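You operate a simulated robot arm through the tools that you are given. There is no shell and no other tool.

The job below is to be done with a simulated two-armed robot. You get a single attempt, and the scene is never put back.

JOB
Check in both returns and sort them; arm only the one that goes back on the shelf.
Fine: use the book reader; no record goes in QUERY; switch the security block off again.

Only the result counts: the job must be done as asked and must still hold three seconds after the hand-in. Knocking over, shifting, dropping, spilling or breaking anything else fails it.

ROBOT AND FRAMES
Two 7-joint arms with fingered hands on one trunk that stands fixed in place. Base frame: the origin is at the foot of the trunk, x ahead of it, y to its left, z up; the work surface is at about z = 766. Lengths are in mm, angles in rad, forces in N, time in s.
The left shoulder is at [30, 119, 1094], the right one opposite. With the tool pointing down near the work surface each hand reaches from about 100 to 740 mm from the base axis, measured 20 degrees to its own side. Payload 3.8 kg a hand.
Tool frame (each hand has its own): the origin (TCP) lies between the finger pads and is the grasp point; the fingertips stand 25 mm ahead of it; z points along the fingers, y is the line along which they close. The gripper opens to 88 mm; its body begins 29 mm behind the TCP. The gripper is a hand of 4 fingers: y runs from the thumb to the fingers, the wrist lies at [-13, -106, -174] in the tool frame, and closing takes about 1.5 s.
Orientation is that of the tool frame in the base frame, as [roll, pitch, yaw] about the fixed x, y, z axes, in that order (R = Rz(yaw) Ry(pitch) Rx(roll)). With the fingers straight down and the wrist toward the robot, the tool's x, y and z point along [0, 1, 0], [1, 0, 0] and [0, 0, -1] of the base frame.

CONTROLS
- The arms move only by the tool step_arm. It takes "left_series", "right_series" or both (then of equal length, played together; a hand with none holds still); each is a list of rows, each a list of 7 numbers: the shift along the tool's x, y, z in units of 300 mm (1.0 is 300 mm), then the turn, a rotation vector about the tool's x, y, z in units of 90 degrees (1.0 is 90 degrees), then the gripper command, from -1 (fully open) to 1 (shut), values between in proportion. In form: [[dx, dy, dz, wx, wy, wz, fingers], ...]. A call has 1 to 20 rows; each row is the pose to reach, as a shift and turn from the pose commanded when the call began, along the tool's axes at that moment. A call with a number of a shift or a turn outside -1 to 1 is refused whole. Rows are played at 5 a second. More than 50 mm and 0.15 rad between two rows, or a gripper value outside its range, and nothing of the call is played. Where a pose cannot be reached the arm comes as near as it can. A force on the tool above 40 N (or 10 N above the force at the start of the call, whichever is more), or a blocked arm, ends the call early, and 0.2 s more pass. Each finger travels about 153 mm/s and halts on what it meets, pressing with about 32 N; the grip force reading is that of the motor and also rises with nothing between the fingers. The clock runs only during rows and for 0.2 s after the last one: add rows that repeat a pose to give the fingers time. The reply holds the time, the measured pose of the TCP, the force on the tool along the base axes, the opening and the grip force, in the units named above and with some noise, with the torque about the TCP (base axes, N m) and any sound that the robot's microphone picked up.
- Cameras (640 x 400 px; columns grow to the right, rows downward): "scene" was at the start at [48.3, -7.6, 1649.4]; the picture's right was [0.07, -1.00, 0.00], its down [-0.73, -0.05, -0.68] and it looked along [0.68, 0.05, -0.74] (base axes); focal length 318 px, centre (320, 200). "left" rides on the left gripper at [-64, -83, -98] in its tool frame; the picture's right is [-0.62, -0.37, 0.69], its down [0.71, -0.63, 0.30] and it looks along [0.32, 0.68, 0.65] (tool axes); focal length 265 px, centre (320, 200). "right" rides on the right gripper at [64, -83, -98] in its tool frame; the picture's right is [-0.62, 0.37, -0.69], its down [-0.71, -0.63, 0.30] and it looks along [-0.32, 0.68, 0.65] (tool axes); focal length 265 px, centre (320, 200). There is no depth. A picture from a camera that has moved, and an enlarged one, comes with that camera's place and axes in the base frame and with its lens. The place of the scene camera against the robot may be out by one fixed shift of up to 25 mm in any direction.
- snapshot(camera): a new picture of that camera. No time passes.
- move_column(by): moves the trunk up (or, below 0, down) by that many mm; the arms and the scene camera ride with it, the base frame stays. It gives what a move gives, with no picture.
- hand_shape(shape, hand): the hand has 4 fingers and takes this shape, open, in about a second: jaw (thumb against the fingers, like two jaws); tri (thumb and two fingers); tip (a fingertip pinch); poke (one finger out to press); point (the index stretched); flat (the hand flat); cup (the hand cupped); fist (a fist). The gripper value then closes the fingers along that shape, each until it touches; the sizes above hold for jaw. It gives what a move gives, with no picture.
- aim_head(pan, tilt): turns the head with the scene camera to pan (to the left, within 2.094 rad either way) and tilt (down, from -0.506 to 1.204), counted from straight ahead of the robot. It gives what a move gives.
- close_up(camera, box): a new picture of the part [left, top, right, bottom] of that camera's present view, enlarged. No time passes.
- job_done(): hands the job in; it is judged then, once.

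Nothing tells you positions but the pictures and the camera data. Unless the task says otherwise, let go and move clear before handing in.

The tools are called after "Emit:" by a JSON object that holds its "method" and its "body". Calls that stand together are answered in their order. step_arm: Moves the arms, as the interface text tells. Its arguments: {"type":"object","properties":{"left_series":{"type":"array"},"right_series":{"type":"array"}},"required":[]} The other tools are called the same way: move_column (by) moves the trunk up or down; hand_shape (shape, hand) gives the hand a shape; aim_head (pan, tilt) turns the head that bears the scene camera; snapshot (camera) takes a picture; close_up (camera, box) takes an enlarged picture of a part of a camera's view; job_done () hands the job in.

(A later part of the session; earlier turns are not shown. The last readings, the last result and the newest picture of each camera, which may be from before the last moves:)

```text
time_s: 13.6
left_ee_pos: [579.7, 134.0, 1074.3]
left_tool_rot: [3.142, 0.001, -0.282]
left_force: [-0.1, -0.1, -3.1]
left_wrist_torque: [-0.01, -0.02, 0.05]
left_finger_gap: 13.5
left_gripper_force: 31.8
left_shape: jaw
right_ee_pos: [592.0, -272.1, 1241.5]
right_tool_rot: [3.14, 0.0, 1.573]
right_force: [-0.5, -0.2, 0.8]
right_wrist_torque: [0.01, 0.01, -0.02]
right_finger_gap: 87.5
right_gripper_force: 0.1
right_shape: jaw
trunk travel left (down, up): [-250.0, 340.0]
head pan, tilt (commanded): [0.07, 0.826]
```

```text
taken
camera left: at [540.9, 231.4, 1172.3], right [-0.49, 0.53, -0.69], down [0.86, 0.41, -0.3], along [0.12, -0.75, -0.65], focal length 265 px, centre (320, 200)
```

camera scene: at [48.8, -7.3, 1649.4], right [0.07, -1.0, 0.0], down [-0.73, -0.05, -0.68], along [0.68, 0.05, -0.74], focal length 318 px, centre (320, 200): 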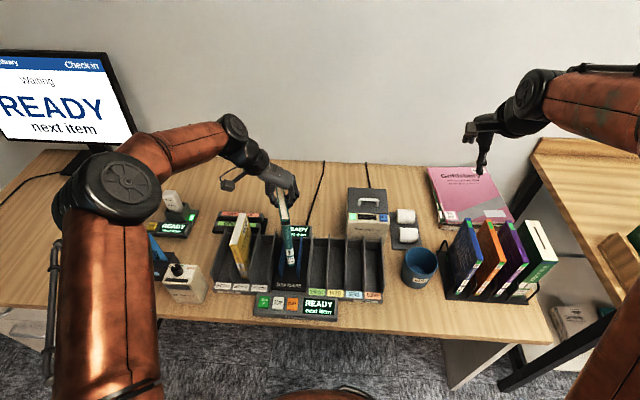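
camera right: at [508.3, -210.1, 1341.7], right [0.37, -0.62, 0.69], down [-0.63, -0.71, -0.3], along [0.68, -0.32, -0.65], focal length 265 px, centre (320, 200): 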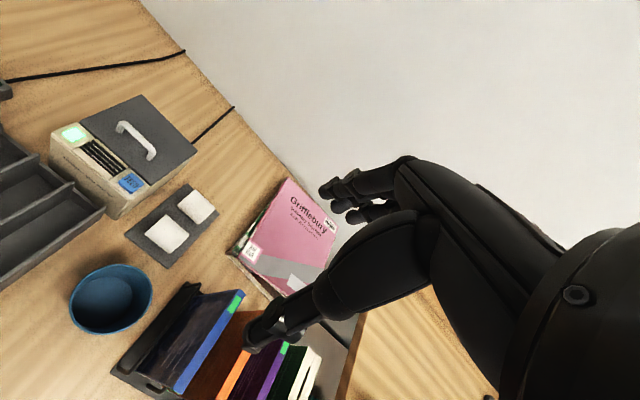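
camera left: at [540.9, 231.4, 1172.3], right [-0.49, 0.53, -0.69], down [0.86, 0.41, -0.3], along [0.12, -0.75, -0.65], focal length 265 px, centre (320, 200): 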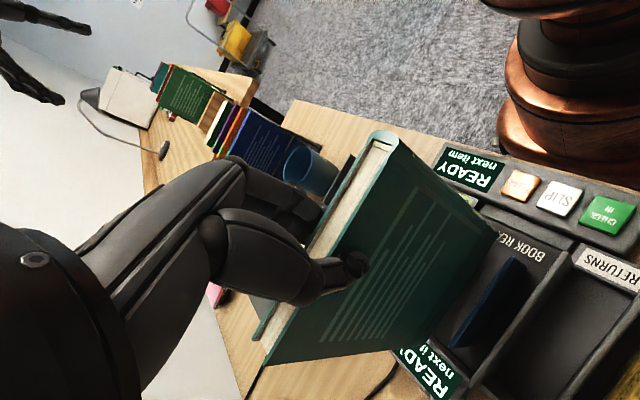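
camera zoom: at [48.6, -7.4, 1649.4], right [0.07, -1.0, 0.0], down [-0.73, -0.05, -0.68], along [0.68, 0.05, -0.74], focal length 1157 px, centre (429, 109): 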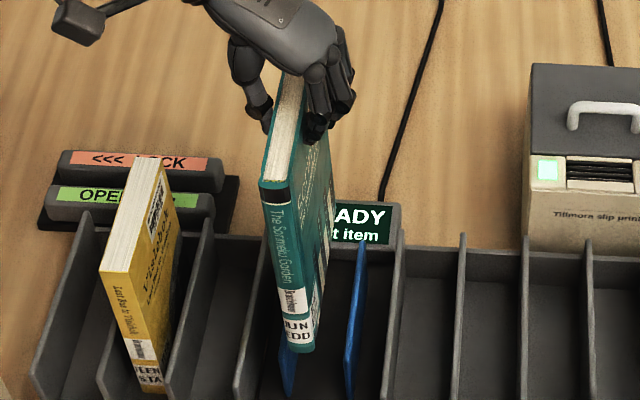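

The green book now lines up with the guides and sits about 6 mm left of centre. I'll shift it right and lower it most of the way.

Emit:
{"method": "step_arm", "body": {"left_series": [[0.0055, 0.019, 0.03, 0, 0, 0, 1], [0.0055, 0.019, 0.08, 0, 0, 0, 1], [0.0055, 0.019, 0.13, 0, 0, 0, 1], [0.0055, 0.019, 0.18, 0, 0, 0, 1], [0.0055, 0.019, 0.23, 0, 0, 0, 1], [0.0055, 0.019, 0.27, 0, 0, 0, 1], [0.0055, 0.019, 0.27, 0, 0, 0, 1]]}}

Emit:
{"method": "close_up", "body": {"camera": "scene", "box": [240, 180, 340, 300]}}

Emit:
{"method": "snapshot", "body": {"camera": "left"}}

```text
time_s: 15.2
left_ee_pos: [578.7, 128.1, 990.9]
left_tool_rot: [3.142, 0.001, -0.28]
left_force: [0.5, 0.2, -3.3]
left_wrist_torque: [-0.05, -0.01, -0.02]
left_finger_gap: 13.7
left_gripper_force: 32.0
left_shape: jaw
right_ee_pos: [591.8, -271.7, 1242.2]
right_tool_rot: [-3.141, -0.001, 1.571]
right_force: [0.0, -1.3, -0.1]
right_wrist_torque: [-0.01, 0.0, 0.0]
right_finger_gap: 87.3
right_gripper_force: 0.1
right_shape: jaw
trunk travel left (down, up): [-250.0, 340.0]
head pan, tilt (commanded): [0.07, 0.826]
```

```text
3.33 times, centred on (290, 240) of scene
camera zoom: at [48.7, -7.7, 1649.4], right [0.07, -1.0, 0.0], down [-0.73, -0.05, -0.68], along [0.68, 0.05, -0.74], focal length 1061 px, centre (420, 67)
```

zoom: 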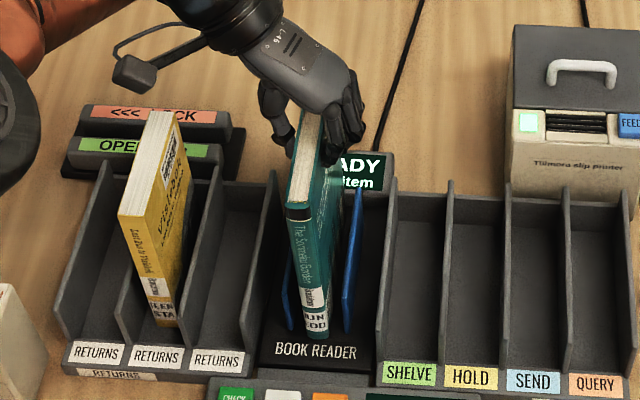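

```text
taken
camera left: at [541.5, 224.9, 1089.5], right [-0.49, 0.53, -0.69], down [0.86, 0.41, -0.3], along [0.12, -0.75, -0.65], focal length 265 px, centre (320, 200)
```

left: 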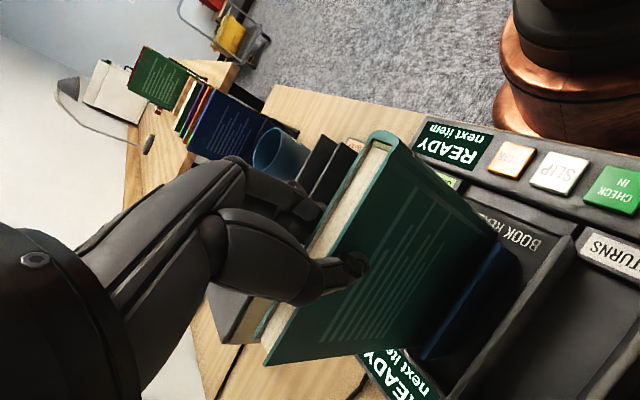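

The book is between the guides with about 20 mm to go. I'll lower it slowly and watch the force.

Emit:
{"method": "step_arm", "body": {"left_series": [[0, 0, 0.012, 0, 0, 0, 1], [0, 0, 0.024, 0, 0, 0, 1], [0, 0, 0.036, 0, 0, 0, 1], [0, 0, 0.048, 0, 0, 0, 1], [0, 0, 0.054, 0, 0, 0, 1]]}}

Emit:
{"method": "close_up", "body": {"camera": "scene", "box": [240, 180, 340, 300]}}

```text
time_s: 16.4
left_ee_pos: [580.3, 128.6, 976.3]
left_tool_rot: [3.141, 0.0, -0.28]
left_force: [0.3, 0.0, -2.9]
left_wrist_torque: [0.0, 0.05, 0.0]
left_finger_gap: 13.7
left_gripper_force: 31.8
left_shape: jaw
right_ee_pos: [593.0, -272.9, 1241.8]
right_tool_rot: [3.141, -0.001, 1.57]
right_force: [0.5, -0.2, -0.8]
right_wrist_torque: [0.02, -0.04, -0.02]
right_finger_gap: 87.8
right_gripper_force: 0.0
right_shape: jaw
trunk travel left (down, up): [-250.0, 340.0]
head pan, tilt (commanded): [0.07, 0.826]
```

```text
3.33 times, centred on (290, 240) of scene
camera zoom: at [48.8, -7.7, 1649.4], right [0.07, -1.0, 0.0], down [-0.73, -0.05, -0.68], along [0.68, 0.05, -0.74], focal length 1061 px, centre (420, 67)
```

zoom: 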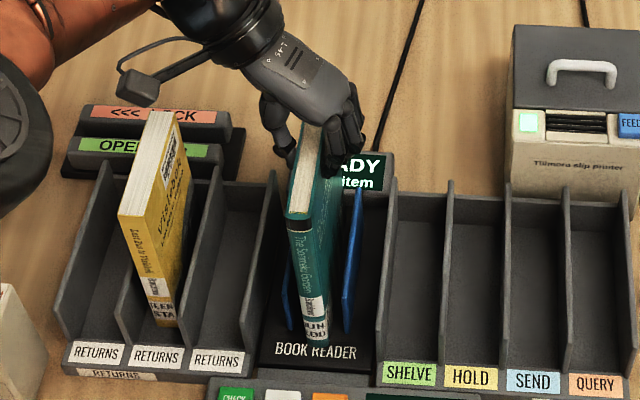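

It's still hanging free, so I'll lower in smaller steps until it touches the reader floor.

Emit:
{"method": "step_arm", "body": {"left_series": [[0, 0, 0.006, 0, 0, 0, 1], [0, 0, 0.012, 0, 0, 0, 1], [0, 0, 0.018, 0, 0, 0, 1], [0, 0, 0.018, 0, 0, 0, 1]]}}

Emit:
{"method": "close_up", "body": {"camera": "scene", "box": [220, 180, 400, 330]}}

Emit:
{"method": "snapshot", "body": {"camera": "scene"}}

```text
time_s: 17.4
left_ee_pos: [580.5, 125.9, 972.8]
left_tool_rot: [3.141, -0.004, -0.278]
left_force: [3.9, 1.2, 26.7]
left_wrist_torque: [0.11, -0.06, -0.09]
left_finger_gap: 14.8
left_gripper_force: 32.2
left_shape: jaw
right_ee_pos: [590.5, -273.1, 1242.1]
right_tool_rot: [3.141, 0.0, 1.57]
right_force: [-0.5, 0.1, -0.2]
right_wrist_torque: [0.0, 0.01, 0.02]
right_finger_gap: 87.4
right_gripper_force: 0.0
right_shape: jaw
trunk travel left (down, up): [-250.0, 340.0]
head pan, tilt (commanded): [0.07, 0.826]
```

```text
2.67 times, centred on (310, 255) of scene
camera zoom: at [46.0, -8.3, 1649.7], right [0.07, -1.0, 0.0], down [-0.73, -0.05, -0.68], along [0.68, 0.05, -0.73], focal length 849 px, centre (347, 53)
```

zoom: 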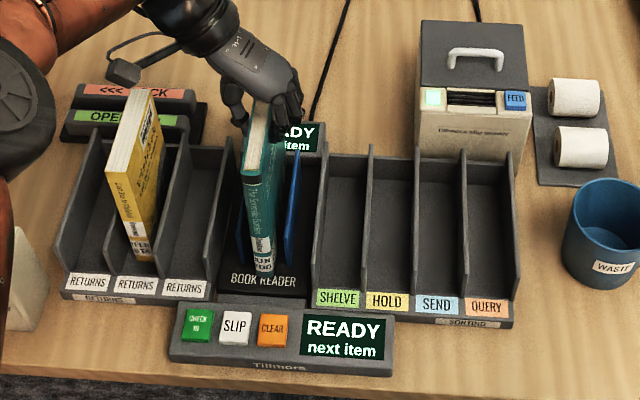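

```text
taken
camera scene: at [46.0, -8.3, 1649.7], right [0.07, -1.0, 0.0], down [-0.73, -0.05, -0.68], along [0.68, 0.05, -0.73], focal length 318 px, centre (320, 200)
```

scene: 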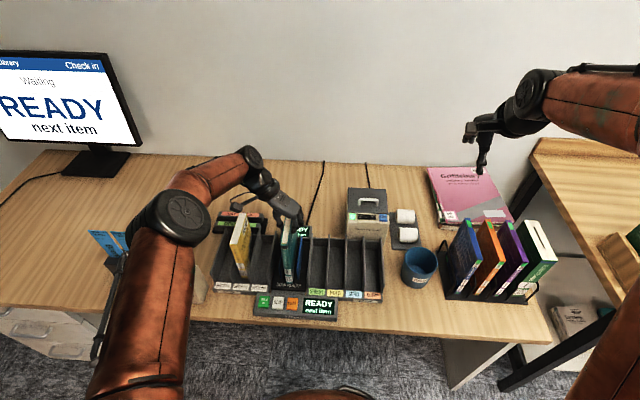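

The book touched the reader floor at about z = 973 with 27 N. I'll ease off slightly and see whether the reader responds.

Emit:
{"method": "step_arm", "body": {"left_series": [[0, 0, -0.006, 0, 0, 0, 1], [0, 0, -0.006, 0, 0, 0, 1], [0, 0, -0.006, 0, 0, 0, 1], [0, 0, -0.006, 0, 0, 0, 1], [0, 0, -0.006, 0, 0, 0, 1]]}}

Emit:
{"method": "close_up", "body": {"camera": "scene", "box": [220, 180, 400, 330]}}

Emit:
{"method": "snapshot", "body": {"camera": "left"}}

```text
time_s: 18.6
left_ee_pos: [578.6, 126.7, 974.0]
left_tool_rot: [3.141, -0.001, -0.282]
left_force: [8.3, 1.3, 22.8]
left_wrist_torque: [0.06, -0.18, -0.03]
left_finger_gap: 14.6
left_gripper_force: 32.0
left_shape: jaw
right_ee_pos: [590.7, -273.3, 1242.0]
right_tool_rot: [-3.141, -0.001, 1.57]
right_force: [-0.6, -0.7, -0.1]
right_wrist_torque: [0.0, 0.03, -0.03]
right_finger_gap: 87.5
right_gripper_force: 0.0
right_shape: jaw
trunk travel left (down, up): [-250.0, 340.0]
head pan, tilt (commanded): [0.07, 0.826]
```

```text
2.67 times, centred on (310, 255) of scene
camera zoom: at [47.2, -8.3, 1649.5], right [0.07, -1.0, 0.0], down [-0.73, -0.05, -0.68], along [0.68, 0.05, -0.73], focal length 849 px, centre (347, 53)
```

zoom: 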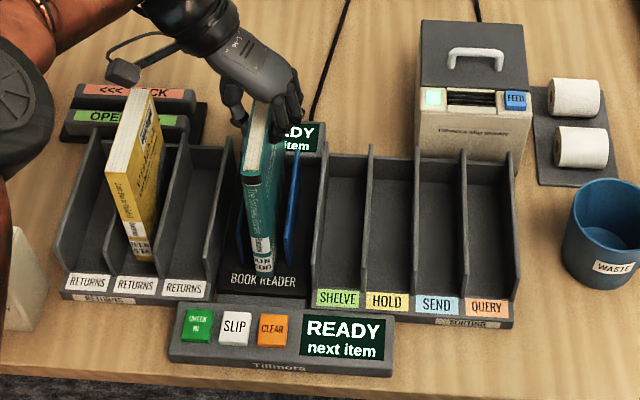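

```text
taken
camera left: at [540.5, 223.9, 1072.4], right [-0.49, 0.53, -0.69], down [0.86, 0.41, -0.3], along [0.12, -0.75, -0.65], focal length 265 px, centre (320, 200)
```

left: 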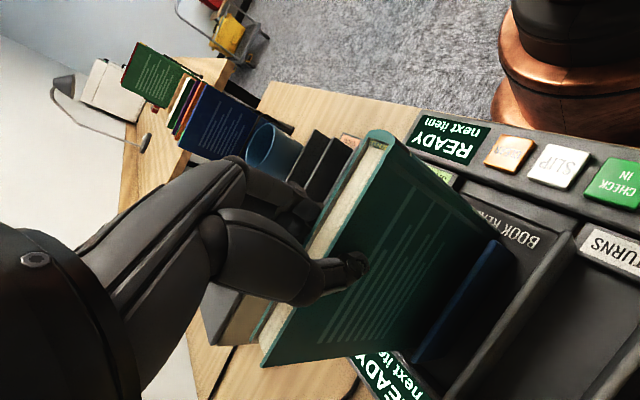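

The book is still pressing on the floor, so I'll ease the left hand up a little more. At the same time I'll set the right hand to the poke shape and look at its fingertip.

Emit:
{"method": "step_arm", "body": {"left_series": [[0, 0, -0.006, 0, 0, 0, 1], [0, 0, -0.006, 0, 0, 0, 1], [0, 0, -0.006, 0, 0, 0, 1]]}}

Emit:
{"method": "hand_shape", "body": {"hand": "right", "shape": "poke"}}

Emit:
{"method": "snapshot", "body": {"camera": "right"}}

Emit:
{"method": "snapshot", "body": {"camera": "scene"}}

Emit:
{"method": "close_up", "body": {"camera": "scene", "box": [440, 60, 600, 190]}}

```text
time_s: 19.4
left_ee_pos: [576.7, 127.9, 974.8]
left_tool_rot: [3.141, 0.001, -0.28]
left_force: [1.9, -0.2, 12.6]
left_wrist_torque: [0.04, -0.01, -0.04]
left_finger_gap: 14.7
left_gripper_force: 31.8
left_shape: jaw
right_ee_pos: [591.9, -273.3, 1242.5]
right_tool_rot: [3.141, 0.0, 1.572]
right_force: [-0.3, 0.3, -0.6]
right_wrist_torque: [0.01, 0.02, -0.02]
right_finger_gap: 87.5
right_gripper_force: 0.1
right_shape: jaw
trunk travel left (down, up): [-250.0, 340.0]
head pan, tilt (commanded): [0.07, 0.826]
```

```text
time_s: 20.3
left_ee_pos: [578.4, 127.9, 974.7]
left_tool_rot: [-3.14, 0.001, -0.282]
left_force: [-1.3, 0.1, 7.0]
left_wrist_torque: [0.02, 0.08, -0.06]
left_finger_gap: 14.4
left_gripper_force: 32.5
left_shape: jaw
right_ee_pos: [591.2, -274.4, 1242.7]
right_tool_rot: [-3.141, 0.001, 1.571]
right_force: [-0.1, -0.8, -0.1]
right_wrist_torque: [-0.01, -0.01, 0.01]
right_finger_gap: 0.2
right_gripper_force: 0.1
right_shape: poke
trunk travel left (down, up): [-250.0, 340.0]
head pan, tilt (commanded): [0.07, 0.826]
```

```text
taken
camera right: at [508.0, -208.9, 1342.0], right [0.37, -0.62, 0.69], down [-0.63, -0.71, -0.3], along [0.68, -0.32, -0.65], focal length 265 px, centre (320, 200)
```

right: 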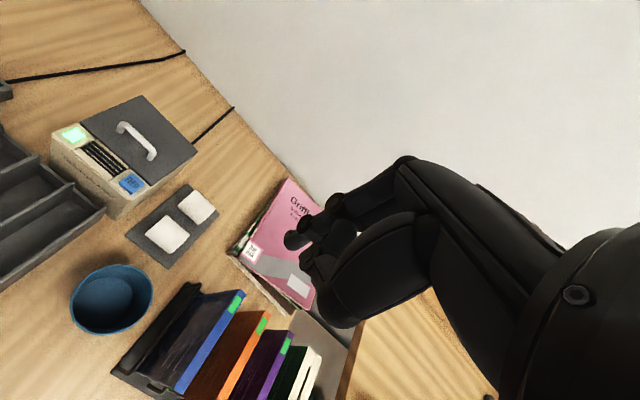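

```text
taken
camera scene: at [47.3, -8.0, 1649.5], right [0.07, -1.0, 0.0], down [-0.73, -0.05, -0.68], along [0.68, 0.05, -0.73], focal length 318 px, centre (320, 200)
```

scene: 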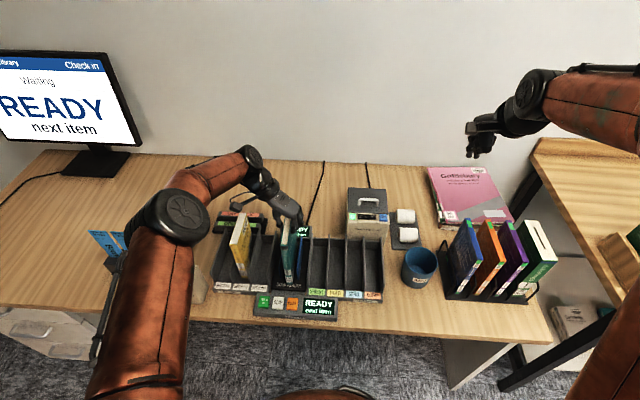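

```text
3.08 times, centred on (520, 125) of scene
camera zoom: at [47.3, -8.0, 1649.5], right [0.07, -1.0, 0.0], down [-0.73, -0.05, -0.68], along [0.68, 0.05, -0.73], focal length 979 px, centre (-295, 431)
```

zoom: 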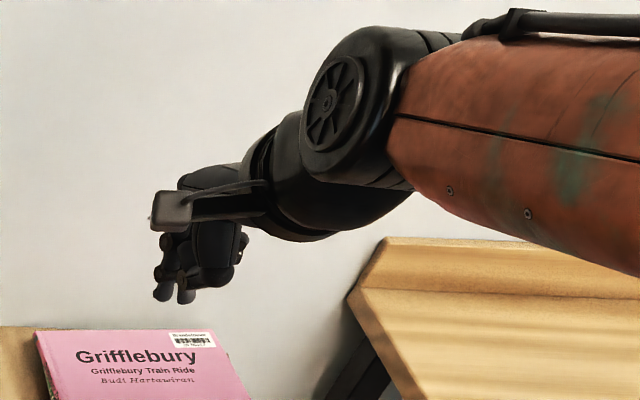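

I'll zoom in to find where the poke fingertip sits relative to the tool.

Emit:
{"method": "close_up", "body": {"camera": "right", "box": [240, 160, 420, 340]}}

Emit:
{"method": "close_up", "body": {"camera": "scene", "box": [450, 100, 520, 165]}}

Emit:
{"method": "close_up", "body": {"camera": "scene", "box": [230, 190, 350, 330]}}

```text
2.22 times, centred on (330, 250) of right
camera zoom: at [508.0, -208.9, 1342.0], right [0.37, -0.62, 0.69], down [-0.63, -0.71, -0.3], along [0.68, -0.32, -0.65], focal length 590 px, centre (298, 89)
```

zoom: 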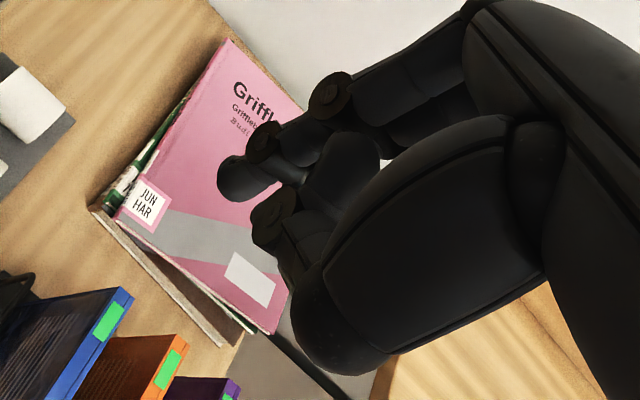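

```text
6.15 times, centred on (485, 132) of scene
camera zoom: at [47.3, -8.0, 1649.5], right [0.07, -1.0, 0.0], down [-0.73, -0.05, -0.68], along [0.68, 0.05, -0.73], focal length 1958 px, centre (-695, 615)
```

zoom: 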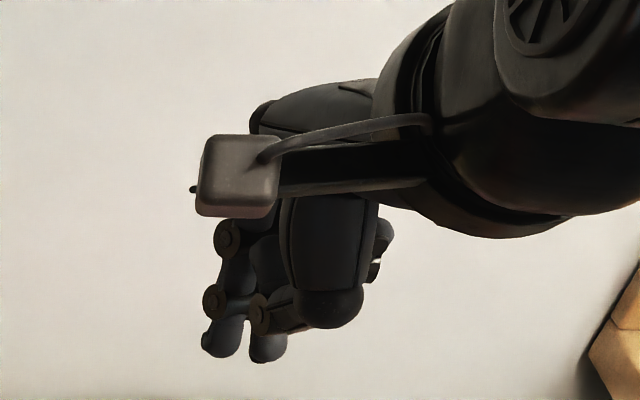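

```text
2.86 times, centred on (290, 260) of scene
camera zoom: at [47.3, -8.0, 1649.5], right [0.07, -1.0, 0.0], down [-0.73, -0.05, -0.68], along [0.68, 0.05, -0.73], focal length 909 px, centre (406, 29)
```

zoom: 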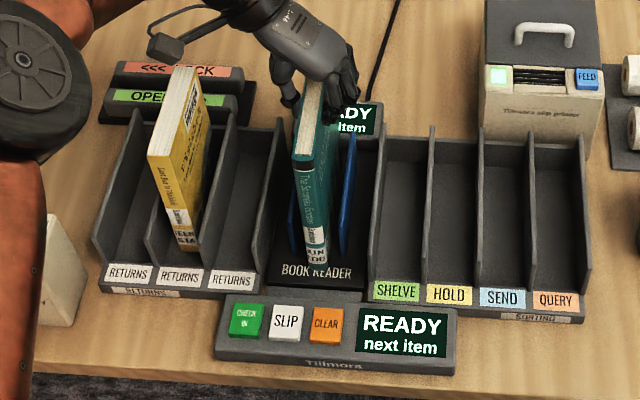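

In the poke shape the index finger isn't clearly the foremost part. I'll try the point shape to compare.

Emit:
{"method": "hand_shape", "body": {"hand": "right", "shape": "point"}}

Emit:
{"method": "close_up", "body": {"camera": "right", "box": [200, 120, 420, 340]}}

Emit:
{"method": "close_up", "body": {"camera": "scene", "box": [440, 90, 540, 190]}}

Emit:
{"method": "snapshot", "body": {"camera": "right"}}

```text
time_s: 21.2
left_ee_pos: [578.4, 127.1, 974.5]
left_tool_rot: [-3.141, -0.001, -0.282]
left_force: [-3.4, -0.4, 5.4]
left_wrist_torque: [-0.01, 0.11, -0.05]
left_finger_gap: 14.6
left_gripper_force: 32.5
left_shape: jaw
right_ee_pos: [590.8, -273.2, 1242.0]
right_tool_rot: [3.141, -0.001, 1.57]
right_force: [-1.0, 0.3, 0.4]
right_wrist_torque: [-0.04, -0.01, -0.02]
right_finger_gap: 0.0
right_gripper_force: 0.1
right_shape: point
trunk travel left (down, up): [-250.0, 340.0]
head pan, tilt (commanded): [0.07, 0.826]
```

```text
1.82 times, centred on (310, 230) of right
camera zoom: at [508.1, -208.9, 1342.0], right [0.37, -0.62, 0.69], down [-0.63, -0.71, -0.3], along [0.68, -0.32, -0.65], focal length 483 px, centre (338, 146)
```

zoom: 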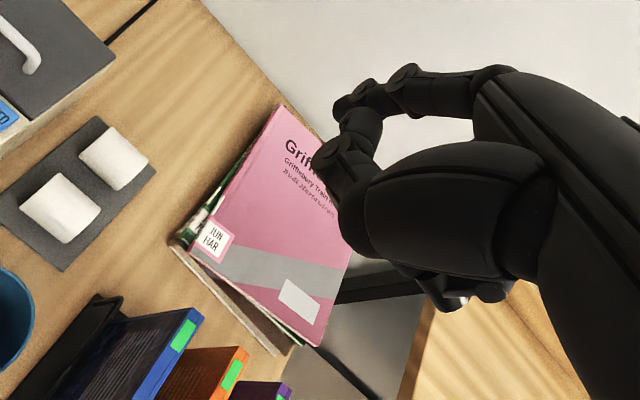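

```text
4.00 times, centred on (490, 140) of scene
camera zoom: at [47.4, -7.9, 1649.5], right [0.07, -1.0, 0.0], down [-0.73, -0.05, -0.68], along [0.68, 0.05, -0.73], focal length 1273 px, centre (-360, 440)
```

zoom: 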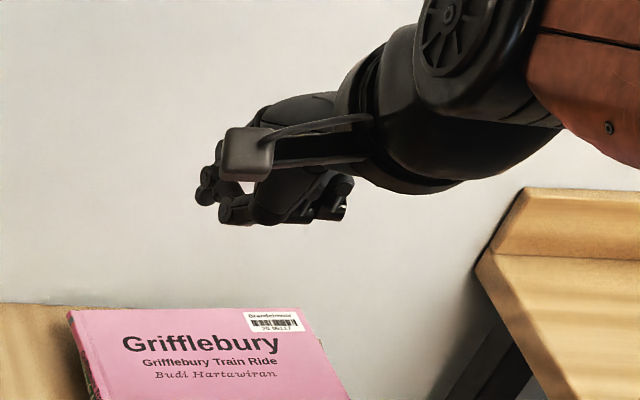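

```text
taken
camera right: at [508.1, -208.9, 1342.0], right [0.37, -0.62, 0.69], down [-0.63, -0.71, -0.3], along [0.68, -0.32, -0.65], focal length 265 px, centre (320, 200)
```

right: 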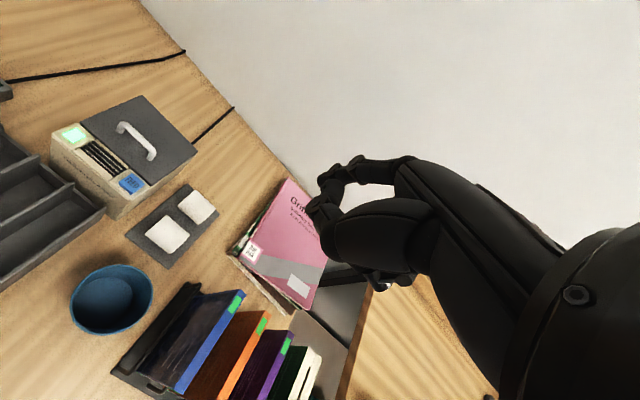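

The point shape isn't useful for pressing down, so I'll return to poke. I'll bring the right hand low and over towards the console, where both cameras can see the fingertip.

Emit:
{"method": "hand_shape", "body": {"hand": "right", "shape": "poke"}}

Emit:
{"method": "step_arm", "body": {"right_series": [[0, -0.06, 0.08, 0, 0, 0, -1], [0, -0.13, 0.18, 0, 0, 0, -1], [0, -0.2, 0.28, 0, 0, 0, -1], [0, -0.27, 0.38, 0, 0, 0, -1], [0, -0.34, 0.48, 0, 0, 0, -1], [0, -0.41, 0.58, 0, 0, 0, -1], [0, -0.48, 0.68, 0, 0, 0, -1], [0.05, -0.5, 0.75, 0, 0, 0, -1], [0.15, -0.5, 0.8, 0, 0, 0, -1], [0.3, -0.5, 0.8, 0, 0, 0, -1], [0.45, -0.5, 0.8, 0, 0, 0, -1], [0.6, -0.5, 0.8, 0, 0, 0, -1], [0.75, -0.5, 0.8, 0, 0, 0, -1], [0.75, -0.5, 0.8, 0, 0, 0, -1]]}}

Emit:
{"method": "snapshot", "body": {"camera": "scene"}}

Emit:
{"method": "snapshot", "body": {"camera": "right"}}

Emit:
{"method": "snapshot", "body": {"camera": "left"}}

```text
time_s: 22.1
left_ee_pos: [578.9, 128.5, 975.0]
left_tool_rot: [3.141, 0.0, -0.281]
left_force: [-1.8, 0.5, 4.7]
left_wrist_torque: [0.02, 0.08, -0.06]
left_finger_gap: 14.4
left_gripper_force: 31.9
left_shape: jaw
right_ee_pos: [590.9, -273.1, 1241.0]
right_tool_rot: [3.142, -0.001, 1.573]
right_force: [0.4, 0.8, 0.6]
right_wrist_torque: [-0.01, -0.01, -0.03]
right_finger_gap: 0.1
right_gripper_force: 0.0
right_shape: poke
trunk travel left (down, up): [-250.0, 340.0]
head pan, tilt (commanded): [0.07, 0.826]
```

```text
time_s: 25.1
left_ee_pos: [579.7, 125.5, 974.9]
left_tool_rot: [-3.139, 0.0, -0.28]
left_force: [-0.9, 0.5, 5.6]
left_wrist_torque: [0.04, 0.05, -0.02]
left_finger_gap: 14.4
left_gripper_force: 31.6
left_shape: jaw
right_ee_pos: [439.5, -48.4, 1000.0]
right_tool_rot: [-3.14, 0.0, 1.572]
right_force: [0.3, -0.8, 1.1]
right_wrist_torque: [0.03, 0.01, -0.02]
right_finger_gap: 0.0
right_gripper_force: 0.0
right_shape: poke
trunk travel left (down, up): [-250.0, 340.0]
head pan, tilt (commanded): [0.07, 0.826]
```

```text
taken
camera scene: at [48.0, -9.1, 1649.4], right [0.07, -1.0, 0.0], down [-0.73, -0.05, -0.68], along [0.68, 0.05, -0.74], focal length 318 px, centre (320, 200)
```

scene: 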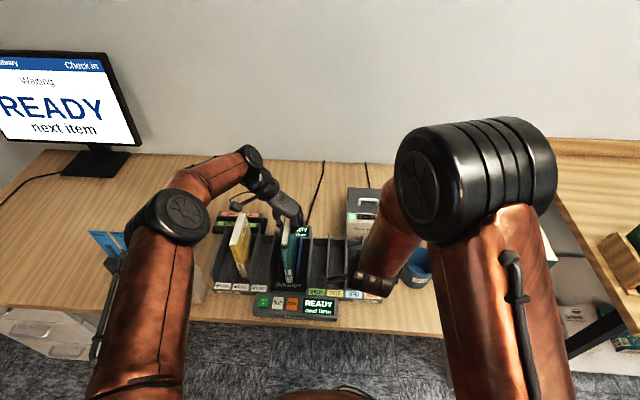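

```text
taken
camera right: at [356.7, 15.2, 1098.9], right [0.37, -0.62, 0.69], down [-0.63, -0.71, -0.3], along [0.68, -0.32, -0.65], focal length 265 px, centre (320, 200)
```

right: 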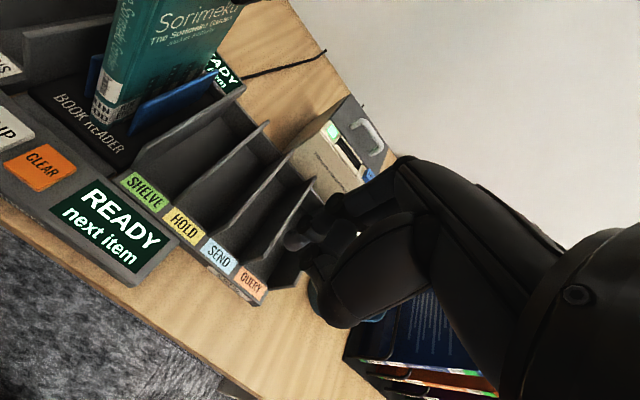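

```text
taken
camera left: at [541.0, 223.7, 1073.6], right [-0.49, 0.53, -0.69], down [0.86, 0.41, -0.3], along [0.12, -0.75, -0.65], focal length 265 px, centre (320, 200)
```

left: 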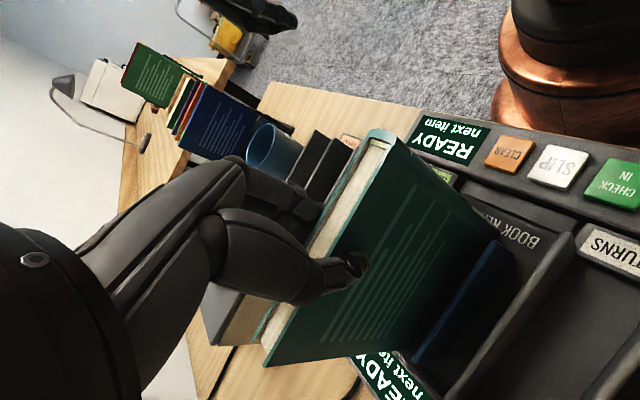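

The right hand is over the bins with its forearm near the left arm. I'll turn its wrist out to the right so the arms stay apart when it reaches the CHECK IN button.

Emit:
{"method": "step_arm", "body": {"right_series": [[0, 0, 0, 0, 0, -0.09, -1], [0, 0, 0, 0, 0, -0.18, -1], [0, 0, 0, 0, 0, -0.27, -1], [0, 0, 0, 0, 0, -0.36, -1], [0, 0, 0, 0, 0, -0.45, -1], [0, 0, 0, 0, 0, -0.54, -1], [0, 0, 0, 0, 0, -0.63, -1], [0, 0, 0, 0, 0, -0.72, -1], [0, 0, 0, 0, 0, -0.81, -1], [0, 0, 0, 0, 0, -0.9, -1], [0, 0, 0, 0, 0, -0.95, -1], [0, 0, 0, 0, 0, -1.0, -1], [0, 0, 0, 0, 0, -1.0, -1]]}}

Emit:
{"method": "snapshot", "body": {"camera": "scene"}}

Emit:
{"method": "snapshot", "body": {"camera": "right"}}

```text
time_s: 27.9
left_ee_pos: [578.2, 125.6, 974.6]
left_tool_rot: [-3.141, 0.0, -0.281]
left_force: [0.1, -0.7, 4.8]
left_wrist_torque: [0.01, 0.05, -0.03]
left_finger_gap: 14.6
left_gripper_force: 32.3
left_shape: jaw
right_ee_pos: [441.6, -48.2, 1002.3]
right_tool_rot: [3.142, 0.0, -3.14]
right_force: [1.0, -0.3, -0.3]
right_wrist_torque: [-0.01, 0.0, -0.03]
right_finger_gap: 0.0
right_gripper_force: 0.0
right_shape: poke
trunk travel left (down, up): [-250.0, 340.0]
head pan, tilt (commanded): [0.07, 0.826]
```

```text
taken
camera scene: at [47.9, -7.9, 1649.5], right [0.07, -1.0, 0.0], down [-0.73, -0.05, -0.68], along [0.68, 0.05, -0.74], focal length 318 px, centre (320, 200)
```

scene: 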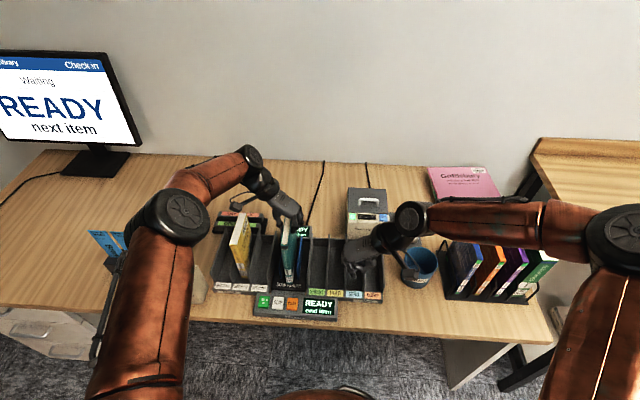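

```text
taken
camera right: at [376.5, -132.0, 1102.0], right [0.62, 0.37, 0.69], down [0.72, -0.63, -0.3], along [0.32, 0.68, -0.65], focal length 265 px, centre (320, 200)
```

right: 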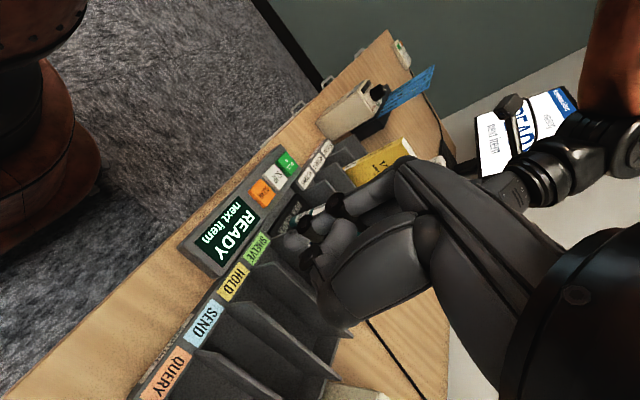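

This pose keeps the arms well apart. I'll zoom in on the poke fingertip from both cameras.

Emit:
{"method": "close_up", "body": {"camera": "scene", "box": [330, 200, 430, 290]}}

Emit:
{"method": "close_up", "body": {"camera": "right", "box": [250, 140, 400, 330]}}

```text
4.44 times, centred on (380, 245) of scene
camera zoom: at [47.9, -7.9, 1649.5], right [0.07, -1.0, 0.0], down [-0.73, -0.05, -0.68], along [0.68, 0.05, -0.74], focal length 1414 px, centre (53, 0)
```

zoom: 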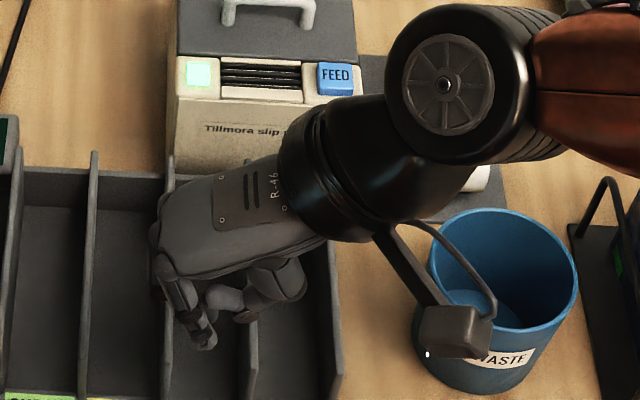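

```text
2.11 times, centred on (325, 235) of right
camera zoom: at [376.5, -132.0, 1102.0], right [0.62, 0.37, 0.69], down [0.72, -0.63, -0.3], along [0.32, 0.68, -0.65], focal length 559 px, centre (310, 126)
```

zoom: 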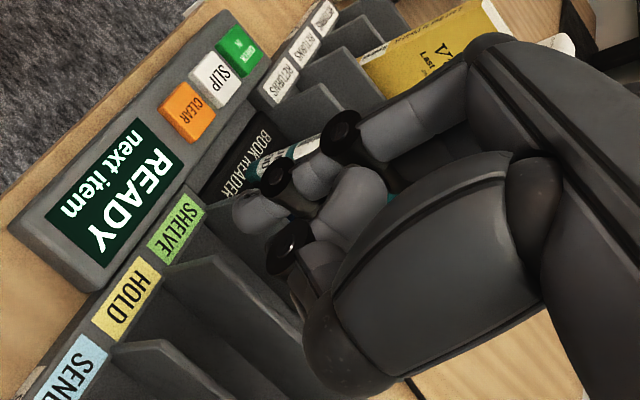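

The fingertip is about 25 mm ahead of the TCP and about 6 mm along tool x. To keep the curled fingers off the green book's spine, I'll turn the right hand partway back and check its elbow.

Emit:
{"method": "step_arm", "body": {"right_series": [[0, 0, 0, 0, 0, 0.09, -1], [0, 0, 0, 0, 0, 0.18, -1], [0, 0, 0, 0, 0, 0.27, -1], [0, 0, 0, 0, 0, 0.36, -1], [0, 0, 0, 0, 0, 0.45, -1], [0, 0, 0, 0, 0, 0.54, -1], [0, 0, 0, 0, 0, 0.62, -1], [0, 0, 0, 0, 0, 0.62, -1]]}}

Emit:
{"method": "snapshot", "body": {"camera": "scene"}}

Emit:
{"method": "snapshot", "body": {"camera": "right"}}

```text
time_s: 29.7
left_ee_pos: [580.0, 126.7, 973.3]
left_tool_rot: [-3.142, 0.001, -0.281]
left_force: [-0.2, -0.3, 4.7]
left_wrist_torque: [0.02, 0.04, -0.02]
left_finger_gap: 14.6
left_gripper_force: 32.1
left_shape: jaw
right_ee_pos: [440.7, -49.0, 1002.8]
right_tool_rot: [3.14, -0.002, 2.165]
right_force: [0.5, -0.1, 0.1]
right_wrist_torque: [-0.01, -0.01, 0.01]
right_finger_gap: 0.2
right_gripper_force: 0.1
right_shape: poke
trunk travel left (down, up): [-250.0, 340.0]
head pan, tilt (commanded): [0.07, 0.826]
```

```text
taken
camera scene: at [47.9, -8.3, 1649.4], right [0.07, -1.0, 0.0], down [-0.73, -0.05, -0.68], along [0.68, 0.05, -0.74], focal length 318 px, centre (320, 200)
```

scene: 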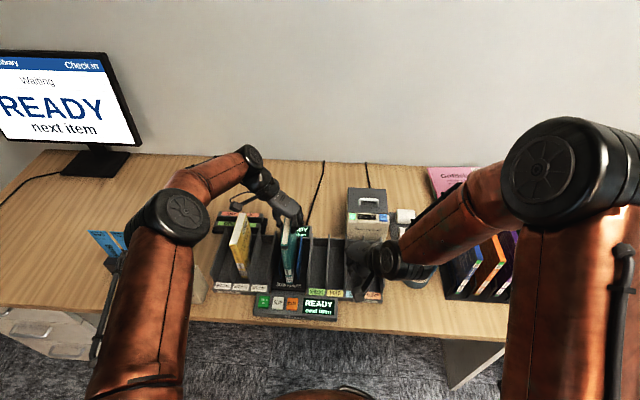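

```text
taken
camera right: at [335.9, -42.5, 1102.3], right [0.65, -0.31, 0.69], down [-0.12, -0.94, -0.3], along [0.75, 0.11, -0.65], focal length 265 px, centre (320, 200)
```

right: 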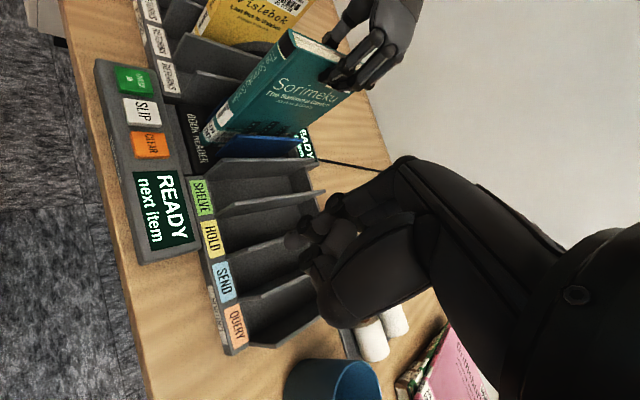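

The right elbow stays well to the right. I'll move towards the button in stages, first to about two-thirds of the way at z ≈ 950.

Emit:
{"method": "step_arm", "body": {"right_series": [[0.06, 0.043, 0.02, 0, 0, 0, -1], [0.13, 0.093, 0.05, 0, 0, 0, -1], [0.2, 0.143, 0.08, 0, 0, 0, -1], [0.27, 0.193, 0.11, 0, 0, 0, -1], [0.34, 0.243, 0.14, 0, 0, 0, -1], [0.41, 0.293, 0.17, 0, 0, 0, -1], [0.45, 0.322, 0.17, 0, 0, 0, -1], [0.45, 0.322, 0.17, 0, 0, 0, -1]]}}

Emit:
{"method": "snapshot", "body": {"camera": "scene"}}

Emit:
{"method": "snapshot", "body": {"camera": "right"}}

Emit:
{"method": "snapshot", "body": {"camera": "left"}}

```text
time_s: 31.5
left_ee_pos: [578.7, 127.5, 974.3]
left_tool_rot: [-3.141, -0.001, -0.281]
left_force: [-0.5, 0.3, 4.9]
left_wrist_torque: [0.02, 0.03, -0.04]
left_finger_gap: 14.3
left_gripper_force: 32.1
left_shape: jaw
right_ee_pos: [445.1, 118.0, 950.8]
right_tool_rot: [3.141, 0.0, 2.167]
right_force: [-0.8, 0.2, -0.6]
right_wrist_torque: [0.03, 0.0, -0.02]
right_finger_gap: 0.3
right_gripper_force: 0.0
right_shape: poke
trunk travel left (down, up): [-250.0, 340.0]
head pan, tilt (commanded): [0.07, 0.826]
```

```text
taken
camera scene: at [47.9, -8.0, 1649.5], right [0.07, -1.0, 0.0], down [-0.73, -0.05, -0.68], along [0.68, 0.05, -0.74], focal length 318 px, centre (320, 200)
```

scene: 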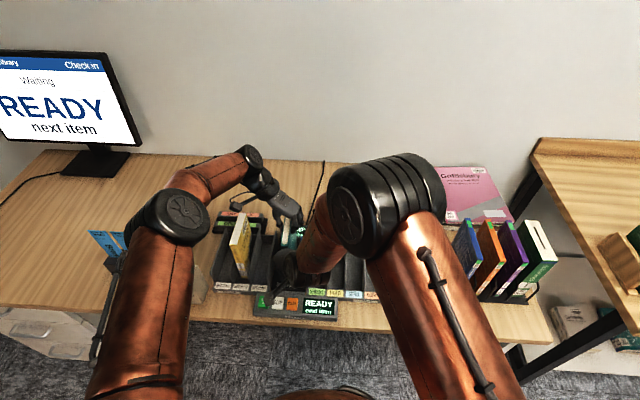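

```text
taken
camera right: at [340.7, 124.5, 1050.0], right [0.65, -0.31, 0.69], down [-0.12, -0.95, -0.3], along [0.75, 0.12, -0.65], focal length 265 px, centre (320, 200)
```

right: 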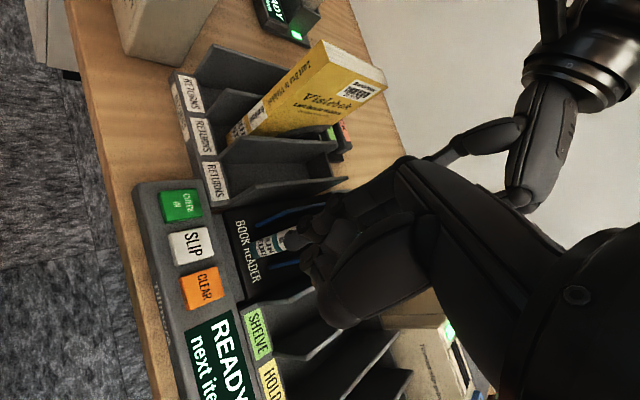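

```text
taken
camera left: at [541.0, 224.3, 1073.5], right [-0.49, 0.53, -0.69], down [0.86, 0.41, -0.3], along [0.12, -0.75, -0.65], focal length 265 px, centre (320, 200)
```

left: 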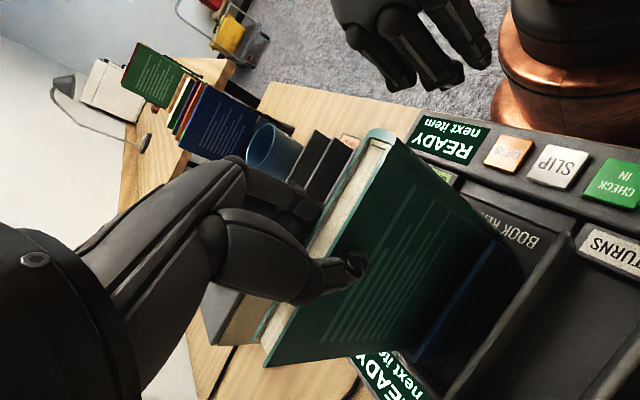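

The arms are still well separated. I'll move the right hand above the CHECK IN button at about z = 870 and look again.

Emit:
{"method": "step_arm", "body": {"right_series": [[0.06, 0.043, 0.0, 0, 0, 0, -1], [0.12, 0.09, 0.04, 0, 0, 0, -1], [0.1837, 0.133, 0.1, 0, 0, 0, -1], [0.1837, 0.133, 0.17, 0, 0, 0, -1], [0.1837, 0.133, 0.24, 0, 0, 0, -1], [0.1837, 0.133, 0.27, 0, 0, 0, -1], [0.1837, 0.133, 0.27, 0, 0, 0, -1]]}}

Emit:
{"method": "snapshot", "body": {"camera": "scene"}}

Emit:
{"method": "snapshot", "body": {"camera": "right"}}

Emit:
{"method": "snapshot", "body": {"camera": "left"}}

```text
time_s: 33.1
left_ee_pos: [579.4, 128.2, 973.8]
left_tool_rot: [3.141, 0.001, -0.283]
left_force: [-0.2, 0.1, 5.0]
left_wrist_torque: [0.0, 0.04, -0.01]
left_finger_gap: 14.5
left_gripper_force: 31.9
left_shape: jaw
right_ee_pos: [449.0, 187.5, 869.6]
right_tool_rot: [3.141, 0.0, 2.167]
right_force: [-0.2, 0.2, -0.4]
right_wrist_torque: [0.03, 0.0, -0.01]
right_finger_gap: 0.1
right_gripper_force: 0.0
right_shape: poke
trunk travel left (down, up): [-250.0, 340.0]
head pan, tilt (commanded): [0.07, 0.826]
```

```text
taken
camera scene: at [47.9, -7.6, 1649.5], right [0.07, -1.0, 0.0], down [-0.73, -0.05, -0.68], along [0.68, 0.05, -0.74], focal length 318 px, centre (320, 200)
```

scene: 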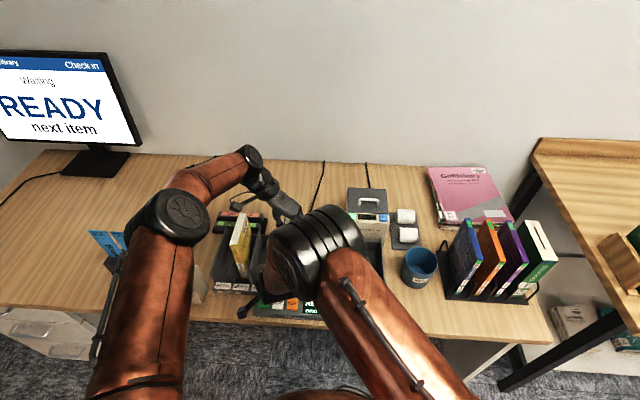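

```text
taken
camera right: at [343.6, 193.1, 968.9], right [0.65, -0.31, 0.69], down [-0.12, -0.95, -0.3], along [0.75, 0.12, -0.65], focal length 265 px, centre (320, 200)
```

right: 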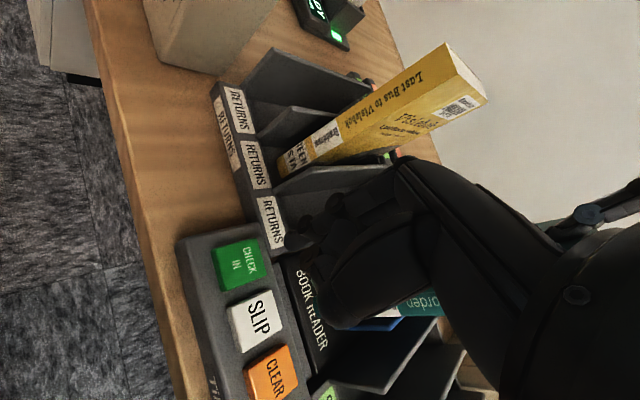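

```text
taken
camera left: at [541.0, 224.6, 1073.4], right [-0.49, 0.53, -0.69], down [0.86, 0.41, -0.3], along [0.12, -0.75, -0.65], focal length 265 px, centre (320, 200)
```

left: 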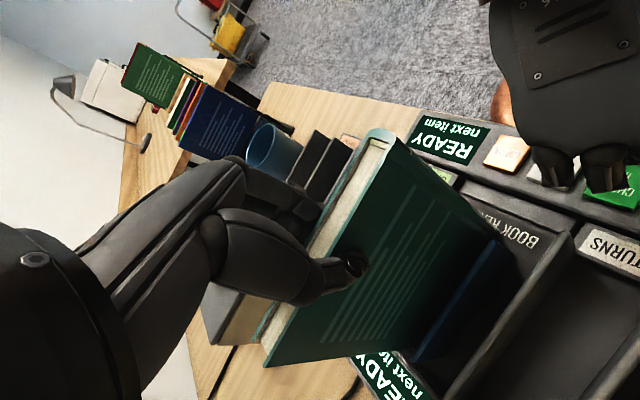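

I'll zoom in from the right camera to see the fingertip against the button.

Emit:
{"method": "close_up", "body": {"camera": "right", "box": [180, 160, 400, 360]}}

Emit:
{"method": "close_up", "body": {"camera": "left", "box": [460, 80, 640, 260]}}

Emit:
{"method": "close_up", "body": {"camera": "scene", "box": [220, 260, 340, 330]}}

```text
2.00 times, centred on (290, 260) of right
camera zoom: at [343.6, 193.1, 968.9], right [0.65, -0.31, 0.69], down [-0.12, -0.95, -0.3], along [0.75, 0.12, -0.65], focal length 531 px, centre (380, 80)
```

zoom: 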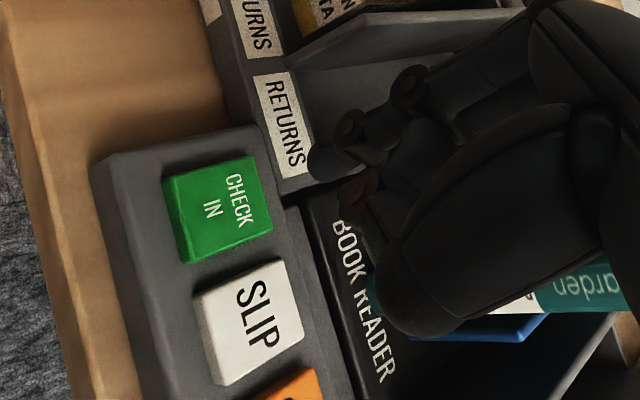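

```text
2.22 times, centred on (550, 170) of left
camera zoom: at [541.0, 224.6, 1073.4], right [-0.49, 0.53, -0.69], down [0.86, 0.41, -0.3], along [0.12, -0.75, -0.65], focal length 590 px, centre (-191, 267)
```

zoom: 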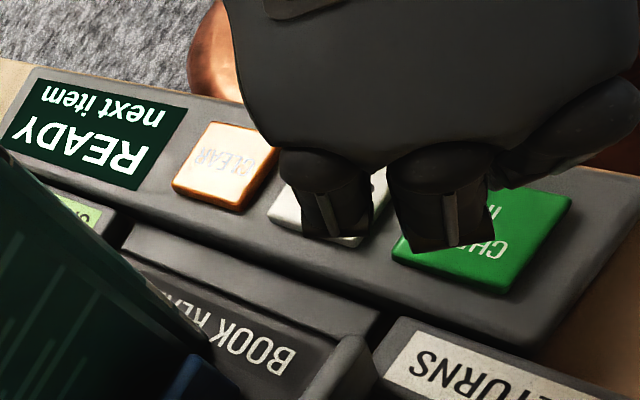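

```text
5.33 times, centred on (280, 295) of scene
camera zoom: at [47.9, -7.6, 1649.5], right [0.07, -1.0, 0.0], down [-0.73, -0.05, -0.68], along [0.68, 0.05, -0.74], focal length 1697 px, centre (533, -307)
```

zoom: 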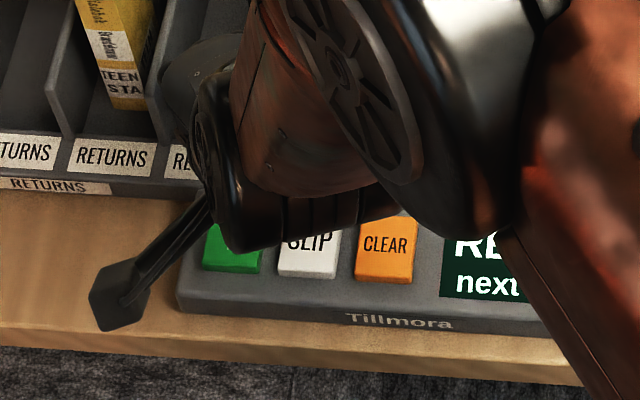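

The fingertip is over CHECK IN at about (446, 194). I'll go down most of the way, then press in small steps.

Emit:
{"method": "step_arm", "body": {"right_series": [[0, 0, 0.04, 0, 0, 0, -1], [0, 0, 0.08, 0, 0, 0, -1], [0, 0, 0.12, 0, 0, 0, -1], [0, 0, 0.14, 0, 0, 0, -1], [0, 0, 0.14, 0, 0, 0, -1]]}}

Emit:
{"method": "close_up", "body": {"camera": "right", "box": [180, 160, 400, 360]}}

Emit:
{"method": "close_up", "body": {"camera": "left", "box": [460, 80, 640, 260]}}

```text
time_s: 34.3
left_ee_pos: [580.4, 128.0, 974.8]
left_tool_rot: [-3.141, 0.002, -0.282]
left_force: [0.8, -1.0, 4.8]
left_wrist_torque: [0.04, 0.03, 0.0]
left_finger_gap: 14.5
left_gripper_force: 31.9
left_shape: jaw
right_ee_pos: [447.4, 186.1, 827.1]
right_tool_rot: [3.141, -0.001, 2.167]
right_force: [-0.2, -0.3, 0.8]
right_wrist_torque: [0.01, -0.01, 0.03]
right_finger_gap: 0.2
right_gripper_force: 0.0
right_shape: poke
trunk travel left (down, up): [-250.0, 340.0]
head pan, tilt (commanded): [0.07, 0.826]
```

```text
2.00 times, centred on (290, 260) of right
camera zoom: at [342.3, 192.3, 927.6], right [0.65, -0.31, 0.69], down [-0.12, -0.94, -0.3], along [0.75, 0.12, -0.65], focal length 531 px, centre (380, 80)
```

zoom: 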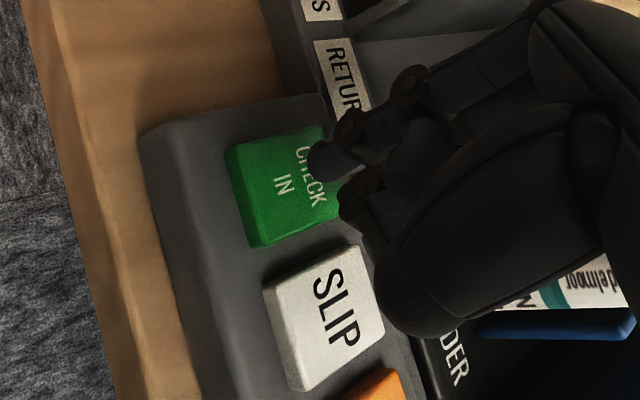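

```text
2.22 times, centred on (550, 170) of left
camera zoom: at [541.0, 224.5, 1073.4], right [-0.49, 0.53, -0.69], down [0.86, 0.41, -0.3], along [0.12, -0.75, -0.65], focal length 590 px, centre (-191, 267)
```

zoom: 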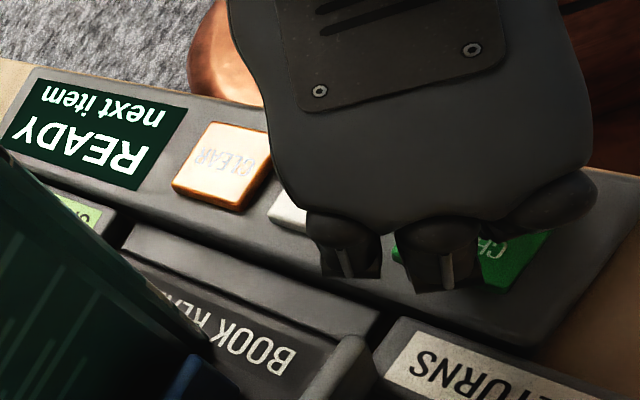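

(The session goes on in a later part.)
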